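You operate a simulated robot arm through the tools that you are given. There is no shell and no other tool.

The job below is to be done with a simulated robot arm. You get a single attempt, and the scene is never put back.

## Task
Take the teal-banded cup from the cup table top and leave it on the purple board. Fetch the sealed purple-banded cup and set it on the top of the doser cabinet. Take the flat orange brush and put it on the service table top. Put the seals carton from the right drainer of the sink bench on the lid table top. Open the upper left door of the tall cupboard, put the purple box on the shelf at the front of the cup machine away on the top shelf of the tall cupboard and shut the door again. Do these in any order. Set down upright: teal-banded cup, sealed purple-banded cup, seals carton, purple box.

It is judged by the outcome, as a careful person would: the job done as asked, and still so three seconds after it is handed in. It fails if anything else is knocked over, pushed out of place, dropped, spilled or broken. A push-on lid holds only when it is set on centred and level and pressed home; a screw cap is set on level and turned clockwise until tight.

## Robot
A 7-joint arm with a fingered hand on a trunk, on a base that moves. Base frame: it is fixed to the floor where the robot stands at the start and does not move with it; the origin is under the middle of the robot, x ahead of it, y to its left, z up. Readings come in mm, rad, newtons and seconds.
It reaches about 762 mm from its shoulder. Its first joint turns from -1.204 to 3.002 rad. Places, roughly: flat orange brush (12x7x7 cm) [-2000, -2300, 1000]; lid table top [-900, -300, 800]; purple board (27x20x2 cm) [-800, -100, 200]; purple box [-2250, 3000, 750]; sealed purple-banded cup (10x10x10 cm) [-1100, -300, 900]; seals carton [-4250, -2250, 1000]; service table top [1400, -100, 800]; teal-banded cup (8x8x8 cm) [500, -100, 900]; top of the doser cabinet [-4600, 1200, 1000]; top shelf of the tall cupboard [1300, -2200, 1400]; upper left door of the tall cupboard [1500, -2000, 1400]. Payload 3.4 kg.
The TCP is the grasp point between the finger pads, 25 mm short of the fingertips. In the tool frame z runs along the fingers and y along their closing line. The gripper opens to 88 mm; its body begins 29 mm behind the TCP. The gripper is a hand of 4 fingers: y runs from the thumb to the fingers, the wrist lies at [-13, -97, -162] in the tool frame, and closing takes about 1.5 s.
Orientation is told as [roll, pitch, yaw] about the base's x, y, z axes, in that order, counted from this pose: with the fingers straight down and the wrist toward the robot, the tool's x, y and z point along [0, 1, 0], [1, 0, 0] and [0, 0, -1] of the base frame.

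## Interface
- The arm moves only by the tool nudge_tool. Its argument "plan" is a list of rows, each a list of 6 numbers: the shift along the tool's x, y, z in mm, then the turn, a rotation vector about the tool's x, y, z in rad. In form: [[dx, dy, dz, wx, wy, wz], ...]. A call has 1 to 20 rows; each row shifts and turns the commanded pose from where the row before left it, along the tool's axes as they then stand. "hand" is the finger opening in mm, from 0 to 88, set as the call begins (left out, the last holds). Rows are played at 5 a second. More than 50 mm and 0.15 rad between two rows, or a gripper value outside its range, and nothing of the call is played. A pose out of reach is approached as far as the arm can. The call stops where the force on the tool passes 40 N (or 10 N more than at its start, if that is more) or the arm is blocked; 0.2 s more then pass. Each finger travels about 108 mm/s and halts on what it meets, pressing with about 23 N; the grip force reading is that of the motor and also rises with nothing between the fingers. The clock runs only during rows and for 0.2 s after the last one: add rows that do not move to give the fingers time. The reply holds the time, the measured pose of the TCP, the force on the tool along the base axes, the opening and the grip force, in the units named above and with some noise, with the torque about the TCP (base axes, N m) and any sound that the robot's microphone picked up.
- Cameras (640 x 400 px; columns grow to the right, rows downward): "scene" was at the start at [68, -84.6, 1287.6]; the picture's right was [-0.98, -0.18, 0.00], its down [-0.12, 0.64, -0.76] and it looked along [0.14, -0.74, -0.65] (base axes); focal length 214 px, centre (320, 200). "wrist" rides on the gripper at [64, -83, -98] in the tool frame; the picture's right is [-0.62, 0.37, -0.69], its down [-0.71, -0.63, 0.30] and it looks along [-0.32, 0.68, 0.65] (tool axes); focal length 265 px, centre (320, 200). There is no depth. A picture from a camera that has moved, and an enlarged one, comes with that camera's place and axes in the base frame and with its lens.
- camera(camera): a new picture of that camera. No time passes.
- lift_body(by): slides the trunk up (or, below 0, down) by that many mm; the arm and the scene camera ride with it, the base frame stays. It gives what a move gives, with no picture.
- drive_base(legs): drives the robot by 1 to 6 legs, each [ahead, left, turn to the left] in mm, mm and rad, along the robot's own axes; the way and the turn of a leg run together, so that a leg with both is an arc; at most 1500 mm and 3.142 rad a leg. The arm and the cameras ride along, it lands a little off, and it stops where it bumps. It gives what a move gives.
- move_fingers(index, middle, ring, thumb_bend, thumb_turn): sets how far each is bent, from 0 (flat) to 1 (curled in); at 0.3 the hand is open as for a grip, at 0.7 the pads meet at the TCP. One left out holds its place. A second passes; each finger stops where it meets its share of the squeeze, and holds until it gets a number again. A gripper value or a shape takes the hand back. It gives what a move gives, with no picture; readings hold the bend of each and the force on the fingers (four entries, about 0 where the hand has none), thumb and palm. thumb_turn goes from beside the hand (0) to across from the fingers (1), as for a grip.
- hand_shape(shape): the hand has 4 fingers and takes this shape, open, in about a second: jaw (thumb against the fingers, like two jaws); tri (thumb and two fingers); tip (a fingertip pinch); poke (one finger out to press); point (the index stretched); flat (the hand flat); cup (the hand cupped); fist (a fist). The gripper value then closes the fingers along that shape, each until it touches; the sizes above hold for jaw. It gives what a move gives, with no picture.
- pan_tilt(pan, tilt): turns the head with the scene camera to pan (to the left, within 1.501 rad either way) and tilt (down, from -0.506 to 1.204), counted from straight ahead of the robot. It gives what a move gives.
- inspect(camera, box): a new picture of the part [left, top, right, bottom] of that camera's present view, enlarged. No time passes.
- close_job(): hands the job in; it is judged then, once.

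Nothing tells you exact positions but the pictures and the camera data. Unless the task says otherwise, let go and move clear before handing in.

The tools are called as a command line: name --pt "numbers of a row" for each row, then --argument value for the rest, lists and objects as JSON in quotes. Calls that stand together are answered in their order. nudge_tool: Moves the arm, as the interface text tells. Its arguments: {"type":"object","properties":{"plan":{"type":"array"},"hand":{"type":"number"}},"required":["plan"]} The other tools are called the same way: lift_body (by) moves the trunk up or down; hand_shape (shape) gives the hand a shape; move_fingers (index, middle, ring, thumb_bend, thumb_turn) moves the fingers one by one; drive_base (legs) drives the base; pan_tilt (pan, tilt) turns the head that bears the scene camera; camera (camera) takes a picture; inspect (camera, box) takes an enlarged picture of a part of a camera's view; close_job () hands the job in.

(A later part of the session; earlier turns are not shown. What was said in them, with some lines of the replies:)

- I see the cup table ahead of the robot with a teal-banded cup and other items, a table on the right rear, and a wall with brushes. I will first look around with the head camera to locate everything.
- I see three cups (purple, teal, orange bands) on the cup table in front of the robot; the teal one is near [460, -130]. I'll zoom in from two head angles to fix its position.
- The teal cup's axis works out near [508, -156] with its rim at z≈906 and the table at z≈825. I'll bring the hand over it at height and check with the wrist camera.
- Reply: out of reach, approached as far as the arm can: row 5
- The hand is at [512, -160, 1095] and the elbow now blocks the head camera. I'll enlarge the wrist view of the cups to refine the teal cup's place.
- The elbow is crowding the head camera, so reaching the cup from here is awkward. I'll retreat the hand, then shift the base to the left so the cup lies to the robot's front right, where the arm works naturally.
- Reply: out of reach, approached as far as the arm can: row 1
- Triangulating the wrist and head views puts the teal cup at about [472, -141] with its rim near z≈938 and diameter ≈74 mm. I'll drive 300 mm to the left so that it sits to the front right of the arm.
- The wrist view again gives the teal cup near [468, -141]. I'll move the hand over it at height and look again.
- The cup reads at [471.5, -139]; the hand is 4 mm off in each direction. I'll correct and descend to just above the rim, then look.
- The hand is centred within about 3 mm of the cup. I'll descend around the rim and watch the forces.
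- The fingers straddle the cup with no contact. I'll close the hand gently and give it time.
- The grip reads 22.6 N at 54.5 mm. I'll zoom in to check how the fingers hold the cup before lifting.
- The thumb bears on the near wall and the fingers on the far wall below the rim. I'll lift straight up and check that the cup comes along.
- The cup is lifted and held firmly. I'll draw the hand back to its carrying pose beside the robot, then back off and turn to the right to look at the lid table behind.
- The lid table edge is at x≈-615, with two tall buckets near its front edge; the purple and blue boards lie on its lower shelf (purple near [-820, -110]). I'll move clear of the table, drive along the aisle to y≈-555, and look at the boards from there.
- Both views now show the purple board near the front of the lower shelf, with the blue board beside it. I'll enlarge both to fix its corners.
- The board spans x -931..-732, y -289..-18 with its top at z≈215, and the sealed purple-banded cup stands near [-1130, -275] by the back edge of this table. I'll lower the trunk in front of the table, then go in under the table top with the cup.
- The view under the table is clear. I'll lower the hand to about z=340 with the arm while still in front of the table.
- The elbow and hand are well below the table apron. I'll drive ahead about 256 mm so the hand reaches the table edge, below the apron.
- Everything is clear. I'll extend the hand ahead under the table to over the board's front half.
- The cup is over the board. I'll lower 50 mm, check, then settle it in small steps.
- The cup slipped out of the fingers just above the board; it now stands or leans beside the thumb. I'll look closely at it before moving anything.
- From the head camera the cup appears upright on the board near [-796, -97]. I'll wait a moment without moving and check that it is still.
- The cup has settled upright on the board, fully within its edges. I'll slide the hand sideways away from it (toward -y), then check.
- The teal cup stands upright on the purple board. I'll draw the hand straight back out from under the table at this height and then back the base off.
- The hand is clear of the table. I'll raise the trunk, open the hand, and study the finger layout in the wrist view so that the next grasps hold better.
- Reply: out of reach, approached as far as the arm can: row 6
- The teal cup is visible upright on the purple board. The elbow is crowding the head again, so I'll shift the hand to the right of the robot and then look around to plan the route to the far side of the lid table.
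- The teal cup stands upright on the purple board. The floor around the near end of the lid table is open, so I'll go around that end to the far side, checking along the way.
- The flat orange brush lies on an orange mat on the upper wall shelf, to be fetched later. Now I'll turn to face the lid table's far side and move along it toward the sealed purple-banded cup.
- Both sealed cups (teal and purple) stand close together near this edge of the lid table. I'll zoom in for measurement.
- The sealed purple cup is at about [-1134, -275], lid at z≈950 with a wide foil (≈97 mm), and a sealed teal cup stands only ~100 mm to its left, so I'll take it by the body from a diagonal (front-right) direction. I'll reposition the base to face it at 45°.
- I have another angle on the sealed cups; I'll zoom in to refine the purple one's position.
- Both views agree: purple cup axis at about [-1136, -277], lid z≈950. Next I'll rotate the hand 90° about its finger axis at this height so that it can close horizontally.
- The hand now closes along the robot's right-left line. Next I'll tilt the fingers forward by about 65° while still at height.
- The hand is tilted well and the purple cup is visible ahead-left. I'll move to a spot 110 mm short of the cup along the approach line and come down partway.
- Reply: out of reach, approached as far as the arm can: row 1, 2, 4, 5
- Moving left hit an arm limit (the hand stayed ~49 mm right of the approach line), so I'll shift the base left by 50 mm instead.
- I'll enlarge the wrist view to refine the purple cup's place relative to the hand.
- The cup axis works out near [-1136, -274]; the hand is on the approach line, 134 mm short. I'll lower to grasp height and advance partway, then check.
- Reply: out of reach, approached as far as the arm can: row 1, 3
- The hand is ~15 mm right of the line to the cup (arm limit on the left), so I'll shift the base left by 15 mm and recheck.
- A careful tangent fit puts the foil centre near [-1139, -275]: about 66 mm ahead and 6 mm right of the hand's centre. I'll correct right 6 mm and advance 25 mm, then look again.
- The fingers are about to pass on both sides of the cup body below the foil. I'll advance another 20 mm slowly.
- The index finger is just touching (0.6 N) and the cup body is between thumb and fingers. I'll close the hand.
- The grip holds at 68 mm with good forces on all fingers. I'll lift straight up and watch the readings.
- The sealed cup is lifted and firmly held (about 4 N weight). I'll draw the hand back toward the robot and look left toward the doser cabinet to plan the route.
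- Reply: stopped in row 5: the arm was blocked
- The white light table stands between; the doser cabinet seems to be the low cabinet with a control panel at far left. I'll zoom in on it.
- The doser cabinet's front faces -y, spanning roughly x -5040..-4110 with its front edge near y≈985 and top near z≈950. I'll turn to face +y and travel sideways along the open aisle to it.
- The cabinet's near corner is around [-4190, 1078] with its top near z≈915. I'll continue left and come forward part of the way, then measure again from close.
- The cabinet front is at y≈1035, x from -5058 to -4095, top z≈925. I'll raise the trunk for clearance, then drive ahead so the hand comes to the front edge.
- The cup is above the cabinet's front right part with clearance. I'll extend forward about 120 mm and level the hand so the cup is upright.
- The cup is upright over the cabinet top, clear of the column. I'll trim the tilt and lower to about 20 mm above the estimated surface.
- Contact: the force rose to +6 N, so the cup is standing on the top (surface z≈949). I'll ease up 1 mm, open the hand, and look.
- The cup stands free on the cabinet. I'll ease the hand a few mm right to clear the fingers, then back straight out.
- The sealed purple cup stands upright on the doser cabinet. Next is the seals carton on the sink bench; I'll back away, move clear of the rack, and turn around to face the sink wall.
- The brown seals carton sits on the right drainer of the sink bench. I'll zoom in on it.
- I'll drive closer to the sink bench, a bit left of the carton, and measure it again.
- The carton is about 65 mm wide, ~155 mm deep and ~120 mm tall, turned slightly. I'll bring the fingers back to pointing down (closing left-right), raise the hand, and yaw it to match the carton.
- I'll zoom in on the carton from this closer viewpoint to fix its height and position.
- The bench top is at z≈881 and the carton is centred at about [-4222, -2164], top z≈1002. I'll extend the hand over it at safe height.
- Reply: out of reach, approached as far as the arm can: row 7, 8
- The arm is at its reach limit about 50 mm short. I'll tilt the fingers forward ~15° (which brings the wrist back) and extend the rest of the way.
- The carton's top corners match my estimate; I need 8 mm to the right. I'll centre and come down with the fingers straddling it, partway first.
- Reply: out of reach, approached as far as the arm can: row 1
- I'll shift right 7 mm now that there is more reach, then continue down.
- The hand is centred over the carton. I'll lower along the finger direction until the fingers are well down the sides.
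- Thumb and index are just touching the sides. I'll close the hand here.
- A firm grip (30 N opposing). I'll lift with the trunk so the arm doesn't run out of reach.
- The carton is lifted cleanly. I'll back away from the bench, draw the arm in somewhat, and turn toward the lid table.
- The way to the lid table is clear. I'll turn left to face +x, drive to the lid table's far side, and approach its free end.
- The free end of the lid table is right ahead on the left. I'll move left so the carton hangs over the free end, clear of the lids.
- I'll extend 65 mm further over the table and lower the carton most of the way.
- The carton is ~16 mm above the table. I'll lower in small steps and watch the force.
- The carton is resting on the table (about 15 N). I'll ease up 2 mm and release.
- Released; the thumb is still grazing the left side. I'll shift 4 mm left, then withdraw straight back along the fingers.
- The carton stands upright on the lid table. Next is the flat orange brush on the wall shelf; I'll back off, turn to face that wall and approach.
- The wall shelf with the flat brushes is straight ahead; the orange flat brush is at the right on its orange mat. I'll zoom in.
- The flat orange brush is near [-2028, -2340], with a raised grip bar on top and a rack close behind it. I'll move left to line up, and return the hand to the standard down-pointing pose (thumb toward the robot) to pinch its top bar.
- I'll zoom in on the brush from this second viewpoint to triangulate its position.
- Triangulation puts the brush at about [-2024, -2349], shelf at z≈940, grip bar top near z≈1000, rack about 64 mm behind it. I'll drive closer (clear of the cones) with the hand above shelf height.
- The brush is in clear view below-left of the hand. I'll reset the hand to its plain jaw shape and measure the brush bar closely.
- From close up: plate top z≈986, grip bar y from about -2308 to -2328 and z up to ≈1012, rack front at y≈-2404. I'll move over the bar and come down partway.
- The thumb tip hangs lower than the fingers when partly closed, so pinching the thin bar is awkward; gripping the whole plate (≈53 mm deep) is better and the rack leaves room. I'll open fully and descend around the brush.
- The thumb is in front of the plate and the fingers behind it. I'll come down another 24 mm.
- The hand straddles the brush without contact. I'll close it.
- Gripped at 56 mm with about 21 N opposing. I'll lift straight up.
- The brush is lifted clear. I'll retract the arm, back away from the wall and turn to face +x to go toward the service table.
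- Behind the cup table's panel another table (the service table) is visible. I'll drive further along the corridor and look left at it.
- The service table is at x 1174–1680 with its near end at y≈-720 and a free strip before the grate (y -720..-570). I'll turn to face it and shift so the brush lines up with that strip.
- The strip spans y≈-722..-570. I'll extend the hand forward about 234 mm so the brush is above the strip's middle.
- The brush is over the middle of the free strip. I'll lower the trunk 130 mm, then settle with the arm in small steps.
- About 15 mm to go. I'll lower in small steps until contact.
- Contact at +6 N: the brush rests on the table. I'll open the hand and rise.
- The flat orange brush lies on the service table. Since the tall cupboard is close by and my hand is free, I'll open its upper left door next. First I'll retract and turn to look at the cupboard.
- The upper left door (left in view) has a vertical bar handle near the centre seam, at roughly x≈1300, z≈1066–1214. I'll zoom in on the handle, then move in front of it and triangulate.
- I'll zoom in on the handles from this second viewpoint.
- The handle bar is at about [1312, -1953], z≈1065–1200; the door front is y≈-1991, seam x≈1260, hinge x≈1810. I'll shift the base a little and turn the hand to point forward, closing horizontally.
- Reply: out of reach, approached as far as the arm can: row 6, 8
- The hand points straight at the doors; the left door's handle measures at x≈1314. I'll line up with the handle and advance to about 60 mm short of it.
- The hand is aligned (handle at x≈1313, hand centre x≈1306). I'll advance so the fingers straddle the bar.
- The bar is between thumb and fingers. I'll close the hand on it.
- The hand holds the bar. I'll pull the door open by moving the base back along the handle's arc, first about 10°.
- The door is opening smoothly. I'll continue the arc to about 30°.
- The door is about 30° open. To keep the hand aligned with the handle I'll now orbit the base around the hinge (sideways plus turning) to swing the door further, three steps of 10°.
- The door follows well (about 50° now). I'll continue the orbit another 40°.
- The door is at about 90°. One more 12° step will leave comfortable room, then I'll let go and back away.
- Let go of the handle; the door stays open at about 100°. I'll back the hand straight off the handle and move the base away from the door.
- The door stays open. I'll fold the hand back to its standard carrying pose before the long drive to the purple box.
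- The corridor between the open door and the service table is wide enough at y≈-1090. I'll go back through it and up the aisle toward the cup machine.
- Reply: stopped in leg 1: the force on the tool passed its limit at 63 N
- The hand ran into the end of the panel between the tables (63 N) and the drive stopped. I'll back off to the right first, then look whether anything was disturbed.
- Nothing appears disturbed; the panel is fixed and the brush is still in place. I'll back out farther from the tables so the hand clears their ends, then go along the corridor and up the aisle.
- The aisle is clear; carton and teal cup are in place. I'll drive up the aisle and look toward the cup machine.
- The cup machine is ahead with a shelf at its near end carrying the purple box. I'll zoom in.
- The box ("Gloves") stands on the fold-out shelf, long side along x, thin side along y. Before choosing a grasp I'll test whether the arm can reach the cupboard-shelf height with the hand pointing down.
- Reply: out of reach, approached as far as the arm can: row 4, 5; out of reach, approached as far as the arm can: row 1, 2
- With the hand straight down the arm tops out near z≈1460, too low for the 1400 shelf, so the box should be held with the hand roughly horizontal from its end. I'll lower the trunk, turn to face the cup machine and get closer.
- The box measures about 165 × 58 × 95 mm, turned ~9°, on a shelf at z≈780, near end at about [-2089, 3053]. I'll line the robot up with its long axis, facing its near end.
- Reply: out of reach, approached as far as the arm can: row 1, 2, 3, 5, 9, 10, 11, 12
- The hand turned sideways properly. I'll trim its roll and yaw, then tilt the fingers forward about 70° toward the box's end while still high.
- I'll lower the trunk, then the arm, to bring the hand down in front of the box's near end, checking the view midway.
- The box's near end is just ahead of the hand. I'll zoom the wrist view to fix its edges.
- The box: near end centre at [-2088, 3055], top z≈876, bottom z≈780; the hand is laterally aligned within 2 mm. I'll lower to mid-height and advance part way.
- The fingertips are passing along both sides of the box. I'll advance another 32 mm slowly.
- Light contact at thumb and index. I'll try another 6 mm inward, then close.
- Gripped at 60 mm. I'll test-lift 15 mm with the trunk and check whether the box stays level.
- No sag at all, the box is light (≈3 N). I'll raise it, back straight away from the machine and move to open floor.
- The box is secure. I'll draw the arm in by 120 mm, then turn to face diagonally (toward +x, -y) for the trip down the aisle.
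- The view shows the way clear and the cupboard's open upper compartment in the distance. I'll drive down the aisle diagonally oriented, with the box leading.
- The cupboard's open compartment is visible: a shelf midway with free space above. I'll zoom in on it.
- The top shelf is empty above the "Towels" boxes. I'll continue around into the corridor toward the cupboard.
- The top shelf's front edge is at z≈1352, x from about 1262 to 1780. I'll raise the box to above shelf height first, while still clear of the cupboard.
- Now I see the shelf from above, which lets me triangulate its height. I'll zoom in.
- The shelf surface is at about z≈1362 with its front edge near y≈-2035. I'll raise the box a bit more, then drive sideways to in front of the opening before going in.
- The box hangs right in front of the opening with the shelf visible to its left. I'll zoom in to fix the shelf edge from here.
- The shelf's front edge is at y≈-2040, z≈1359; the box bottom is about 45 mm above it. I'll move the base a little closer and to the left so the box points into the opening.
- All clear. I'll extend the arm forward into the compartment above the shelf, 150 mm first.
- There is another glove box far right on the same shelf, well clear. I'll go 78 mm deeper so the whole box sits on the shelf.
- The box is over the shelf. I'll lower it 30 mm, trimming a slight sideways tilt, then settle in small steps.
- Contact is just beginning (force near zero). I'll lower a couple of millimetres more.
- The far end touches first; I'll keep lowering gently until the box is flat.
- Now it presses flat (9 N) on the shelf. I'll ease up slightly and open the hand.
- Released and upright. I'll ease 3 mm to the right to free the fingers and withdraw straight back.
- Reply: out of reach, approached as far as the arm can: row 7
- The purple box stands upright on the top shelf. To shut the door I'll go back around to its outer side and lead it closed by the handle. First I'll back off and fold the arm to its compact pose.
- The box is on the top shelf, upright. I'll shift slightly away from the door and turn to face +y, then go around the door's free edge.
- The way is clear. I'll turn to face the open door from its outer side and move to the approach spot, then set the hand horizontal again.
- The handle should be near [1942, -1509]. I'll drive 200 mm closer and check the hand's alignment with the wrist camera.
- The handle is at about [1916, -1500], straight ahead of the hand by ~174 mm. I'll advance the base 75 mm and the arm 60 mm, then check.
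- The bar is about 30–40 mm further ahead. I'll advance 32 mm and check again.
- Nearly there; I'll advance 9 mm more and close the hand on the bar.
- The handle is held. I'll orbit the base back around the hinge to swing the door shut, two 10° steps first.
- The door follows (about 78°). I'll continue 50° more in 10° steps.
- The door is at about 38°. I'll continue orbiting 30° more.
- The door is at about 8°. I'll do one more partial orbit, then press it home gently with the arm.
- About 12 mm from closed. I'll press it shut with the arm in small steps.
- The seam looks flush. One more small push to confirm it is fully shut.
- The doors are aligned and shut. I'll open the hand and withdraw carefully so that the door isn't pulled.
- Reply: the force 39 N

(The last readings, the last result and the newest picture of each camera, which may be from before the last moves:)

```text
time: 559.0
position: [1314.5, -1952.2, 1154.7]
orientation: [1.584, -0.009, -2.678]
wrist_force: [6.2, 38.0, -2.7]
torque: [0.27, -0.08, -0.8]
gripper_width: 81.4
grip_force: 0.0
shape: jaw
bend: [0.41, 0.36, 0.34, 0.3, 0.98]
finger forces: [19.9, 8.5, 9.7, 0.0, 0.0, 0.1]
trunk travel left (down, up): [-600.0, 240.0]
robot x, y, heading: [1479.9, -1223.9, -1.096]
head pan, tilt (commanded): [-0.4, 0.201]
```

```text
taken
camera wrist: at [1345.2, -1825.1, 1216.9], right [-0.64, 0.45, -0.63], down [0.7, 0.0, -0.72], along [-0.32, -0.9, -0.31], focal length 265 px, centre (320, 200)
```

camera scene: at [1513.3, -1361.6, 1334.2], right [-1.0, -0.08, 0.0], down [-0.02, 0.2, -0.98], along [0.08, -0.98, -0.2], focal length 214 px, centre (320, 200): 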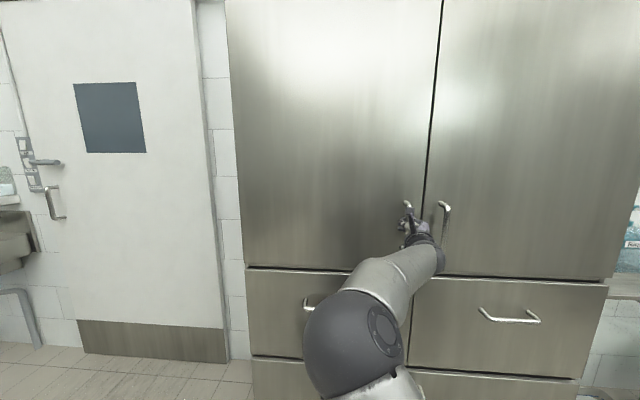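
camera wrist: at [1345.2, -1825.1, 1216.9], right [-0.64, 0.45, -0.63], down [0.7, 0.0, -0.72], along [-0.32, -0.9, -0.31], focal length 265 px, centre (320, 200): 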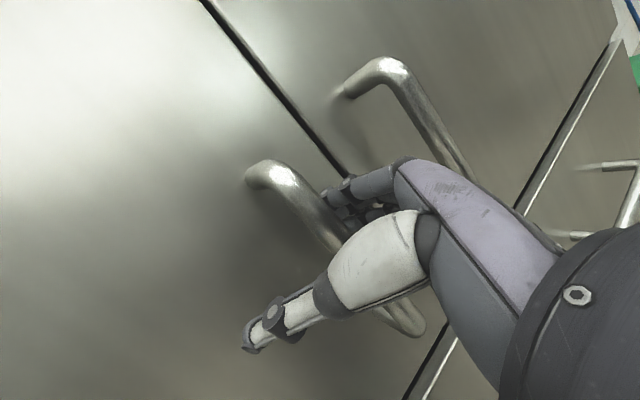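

The opening fingers press lightly against the door face, which only keeps it shut. I'll back straight out.

nudge_tool --pt "0 0 -8 0 0 0" --pt "0 0 -12 0 0 0" --pt "0 0 -20 0 0 0" --pt "0 0 -30 0 0 0" --pt "0 0 0 0 0 0"

camera --camera "wrist"

camera --camera "scene"

```text
time: 560.2
position: [1285.4, -1899.4, 1146.1]
orientation: [1.575, -0.002, -2.677]
wrist_force: [1.0, -0.4, -0.4]
torque: [-0.04, 0.0, 0.03]
gripper_width: 87.7
grip_force: 0.0
shape: jaw
bend: [0.3, 0.3, 0.3, 0.3, 0.98]
finger forces: [0.0, 0.0, 0.0, 0.0, 0.0, 0.0]
trunk travel left (down, up): [-600.0, 240.0]
robot x, y, heading: [1479.4, -1224.8, -1.094]
head pan, tilt (commanded): [-0.4, 0.201]
```

```text
taken
camera wrist: at [1313.9, -1774.7, 1209.4], right [-0.64, 0.45, -0.62], down [0.7, 0.01, -0.71], along [-0.32, -0.89, -0.32], focal length 265 px, centre (320, 200)
```

wrist: 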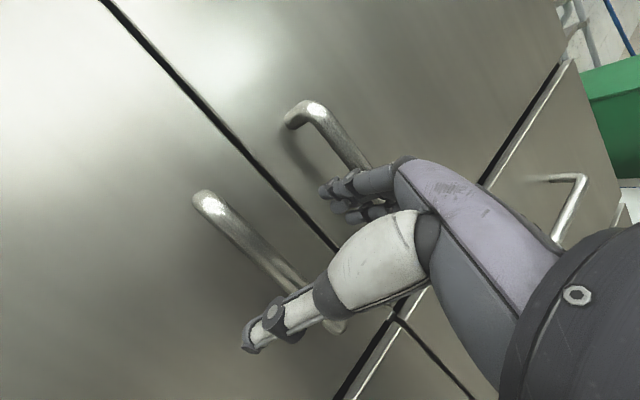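

```text
taken
camera scene: at [1511.4, -1363.3, 1334.0], right [-1.0, -0.08, 0.0], down [-0.02, 0.2, -0.98], along [0.08, -0.98, -0.2], focal length 214 px, centre (320, 200)
```

scene: 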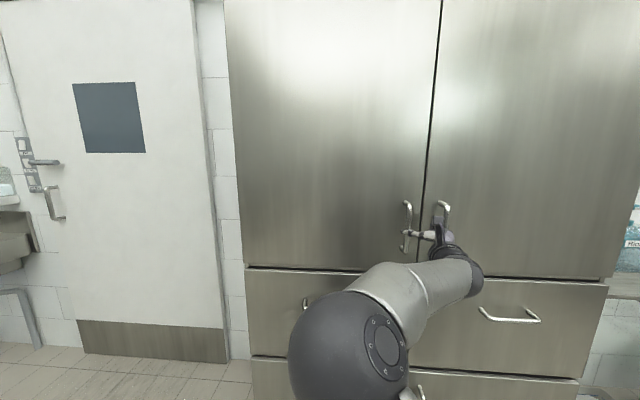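

The hand is clear and both doors look flush. I'll back the base away and inspect the cupboard for a final check of the seam.

drive_base --legs '[[-200, 0, 0]]'

pan_tilt --pan -0.3 --tilt 0.05

camera --camera "scene"

inspect --camera "scene" --box '[360, 180, 480, 300]'

```text
time: 561.8
position: [1189.3, -1719.3, 1145.8]
orientation: [1.576, -0.004, -2.677]
wrist_force: [-0.7, 0.0, 0.2]
torque: [0.0, 0.0, -0.01]
gripper_width: 87.4
grip_force: 0.0
shape: jaw
bend: [0.3, 0.3, 0.3, 0.3, 0.98]
finger forces: [0.0, 0.1, 0.1, 0.0, 0.1, 0.0]
trunk travel left (down, up): [-600.0, 240.0]
robot x, y, heading: [1383.2, -1045.6, -1.093]
head pan, tilt (commanded): [-0.4, 0.201]
```

```text
time: 562.5
position: [1191.1, -1718.6, 1145.7]
orientation: [1.576, -0.005, -2.677]
wrist_force: [0.3, 0.9, 0.0]
torque: [-0.04, 0.01, -0.04]
gripper_width: 87.6
grip_force: 0.1
shape: jaw
bend: [0.3, 0.3, 0.3, 0.3, 0.98]
finger forces: [0.0, 0.0, 0.0, 0.1, 0.1, 0.0]
trunk travel left (down, up): [-600.0, 240.0]
robot x, y, heading: [1385.6, -1038.3, -1.093]
head pan, tilt (commanded): [-0.3, 0.051]
```

```text
taken
camera scene: at [1426.4, -1178.7, 1347.9], right [-0.98, -0.18, 0.0], down [-0.01, 0.05, -1.0], along [0.18, -0.98, -0.05], focal length 214 px, centre (320, 200)
```

scene: 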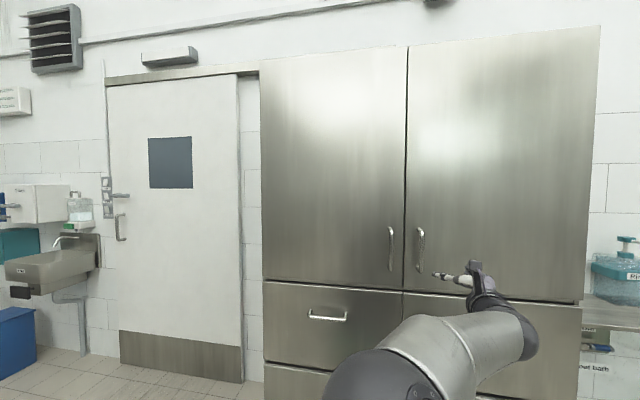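

```text
3.33 times, centred on (420, 240) of scene
camera zoom: at [1426.4, -1178.7, 1347.9], right [-0.98, -0.18, 0.0], down [-0.01, 0.05, -1.0], along [0.18, -0.98, -0.05], focal length 715 px, centre (-13, 67)
```

zoom: 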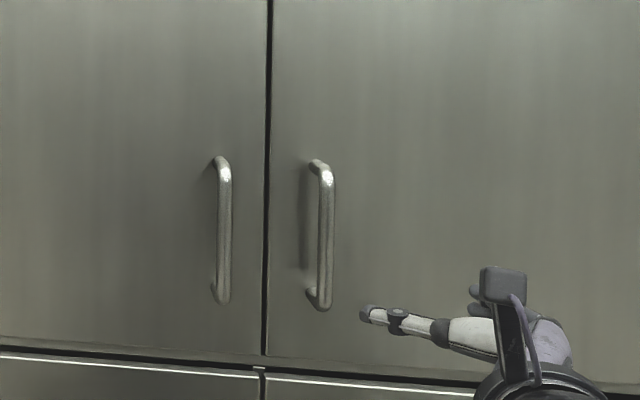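

The upper left door is shut flush. The teal cup is on the purple board, the sealed cup on the doser cabinet, and the brush on the service table. The carton is on the lid table and the purple box is on the cupboard's top shelf. The hand is empty and clear of everything, so I'm handing the job in.

close_job

```text
The job is handed in.
```

I've handed the job in with all five tasks done as far as I could see. Two things along the way didn't go cleanly.

| Item | Where it is now | How it stands |
|---|---|---|
| Teal-banded cup | Purple board | Upright |
| Sealed purple-banded cup | Top of the doser cabinet, near the front right | Upright |
| Flat orange brush | Service table top, on the free strip before the grate | Lying flat |
| Seals carton | Free end of the lid table top | Upright |
| Purple box | Top shelf of the tall cupboard, left side | Upright; the upper left door is shut flush |

- **Teal cup slipped:** it left the fingers about a centimetre above the board and came down about 50 mm to one side of the hand. It settled upright and fully on the board, and looked the same when I passed it again later.
- **Hand hit the panel:** while driving back, the hand struck the end of the panel between the cup and service tables, at about 63 N. The drive stopped and nothing looked moved afterwards.

I last saw the sealed cup and the purple box right after setting them down. The other three I saw again later. I did not look inside the cupboard again after shutting the door.
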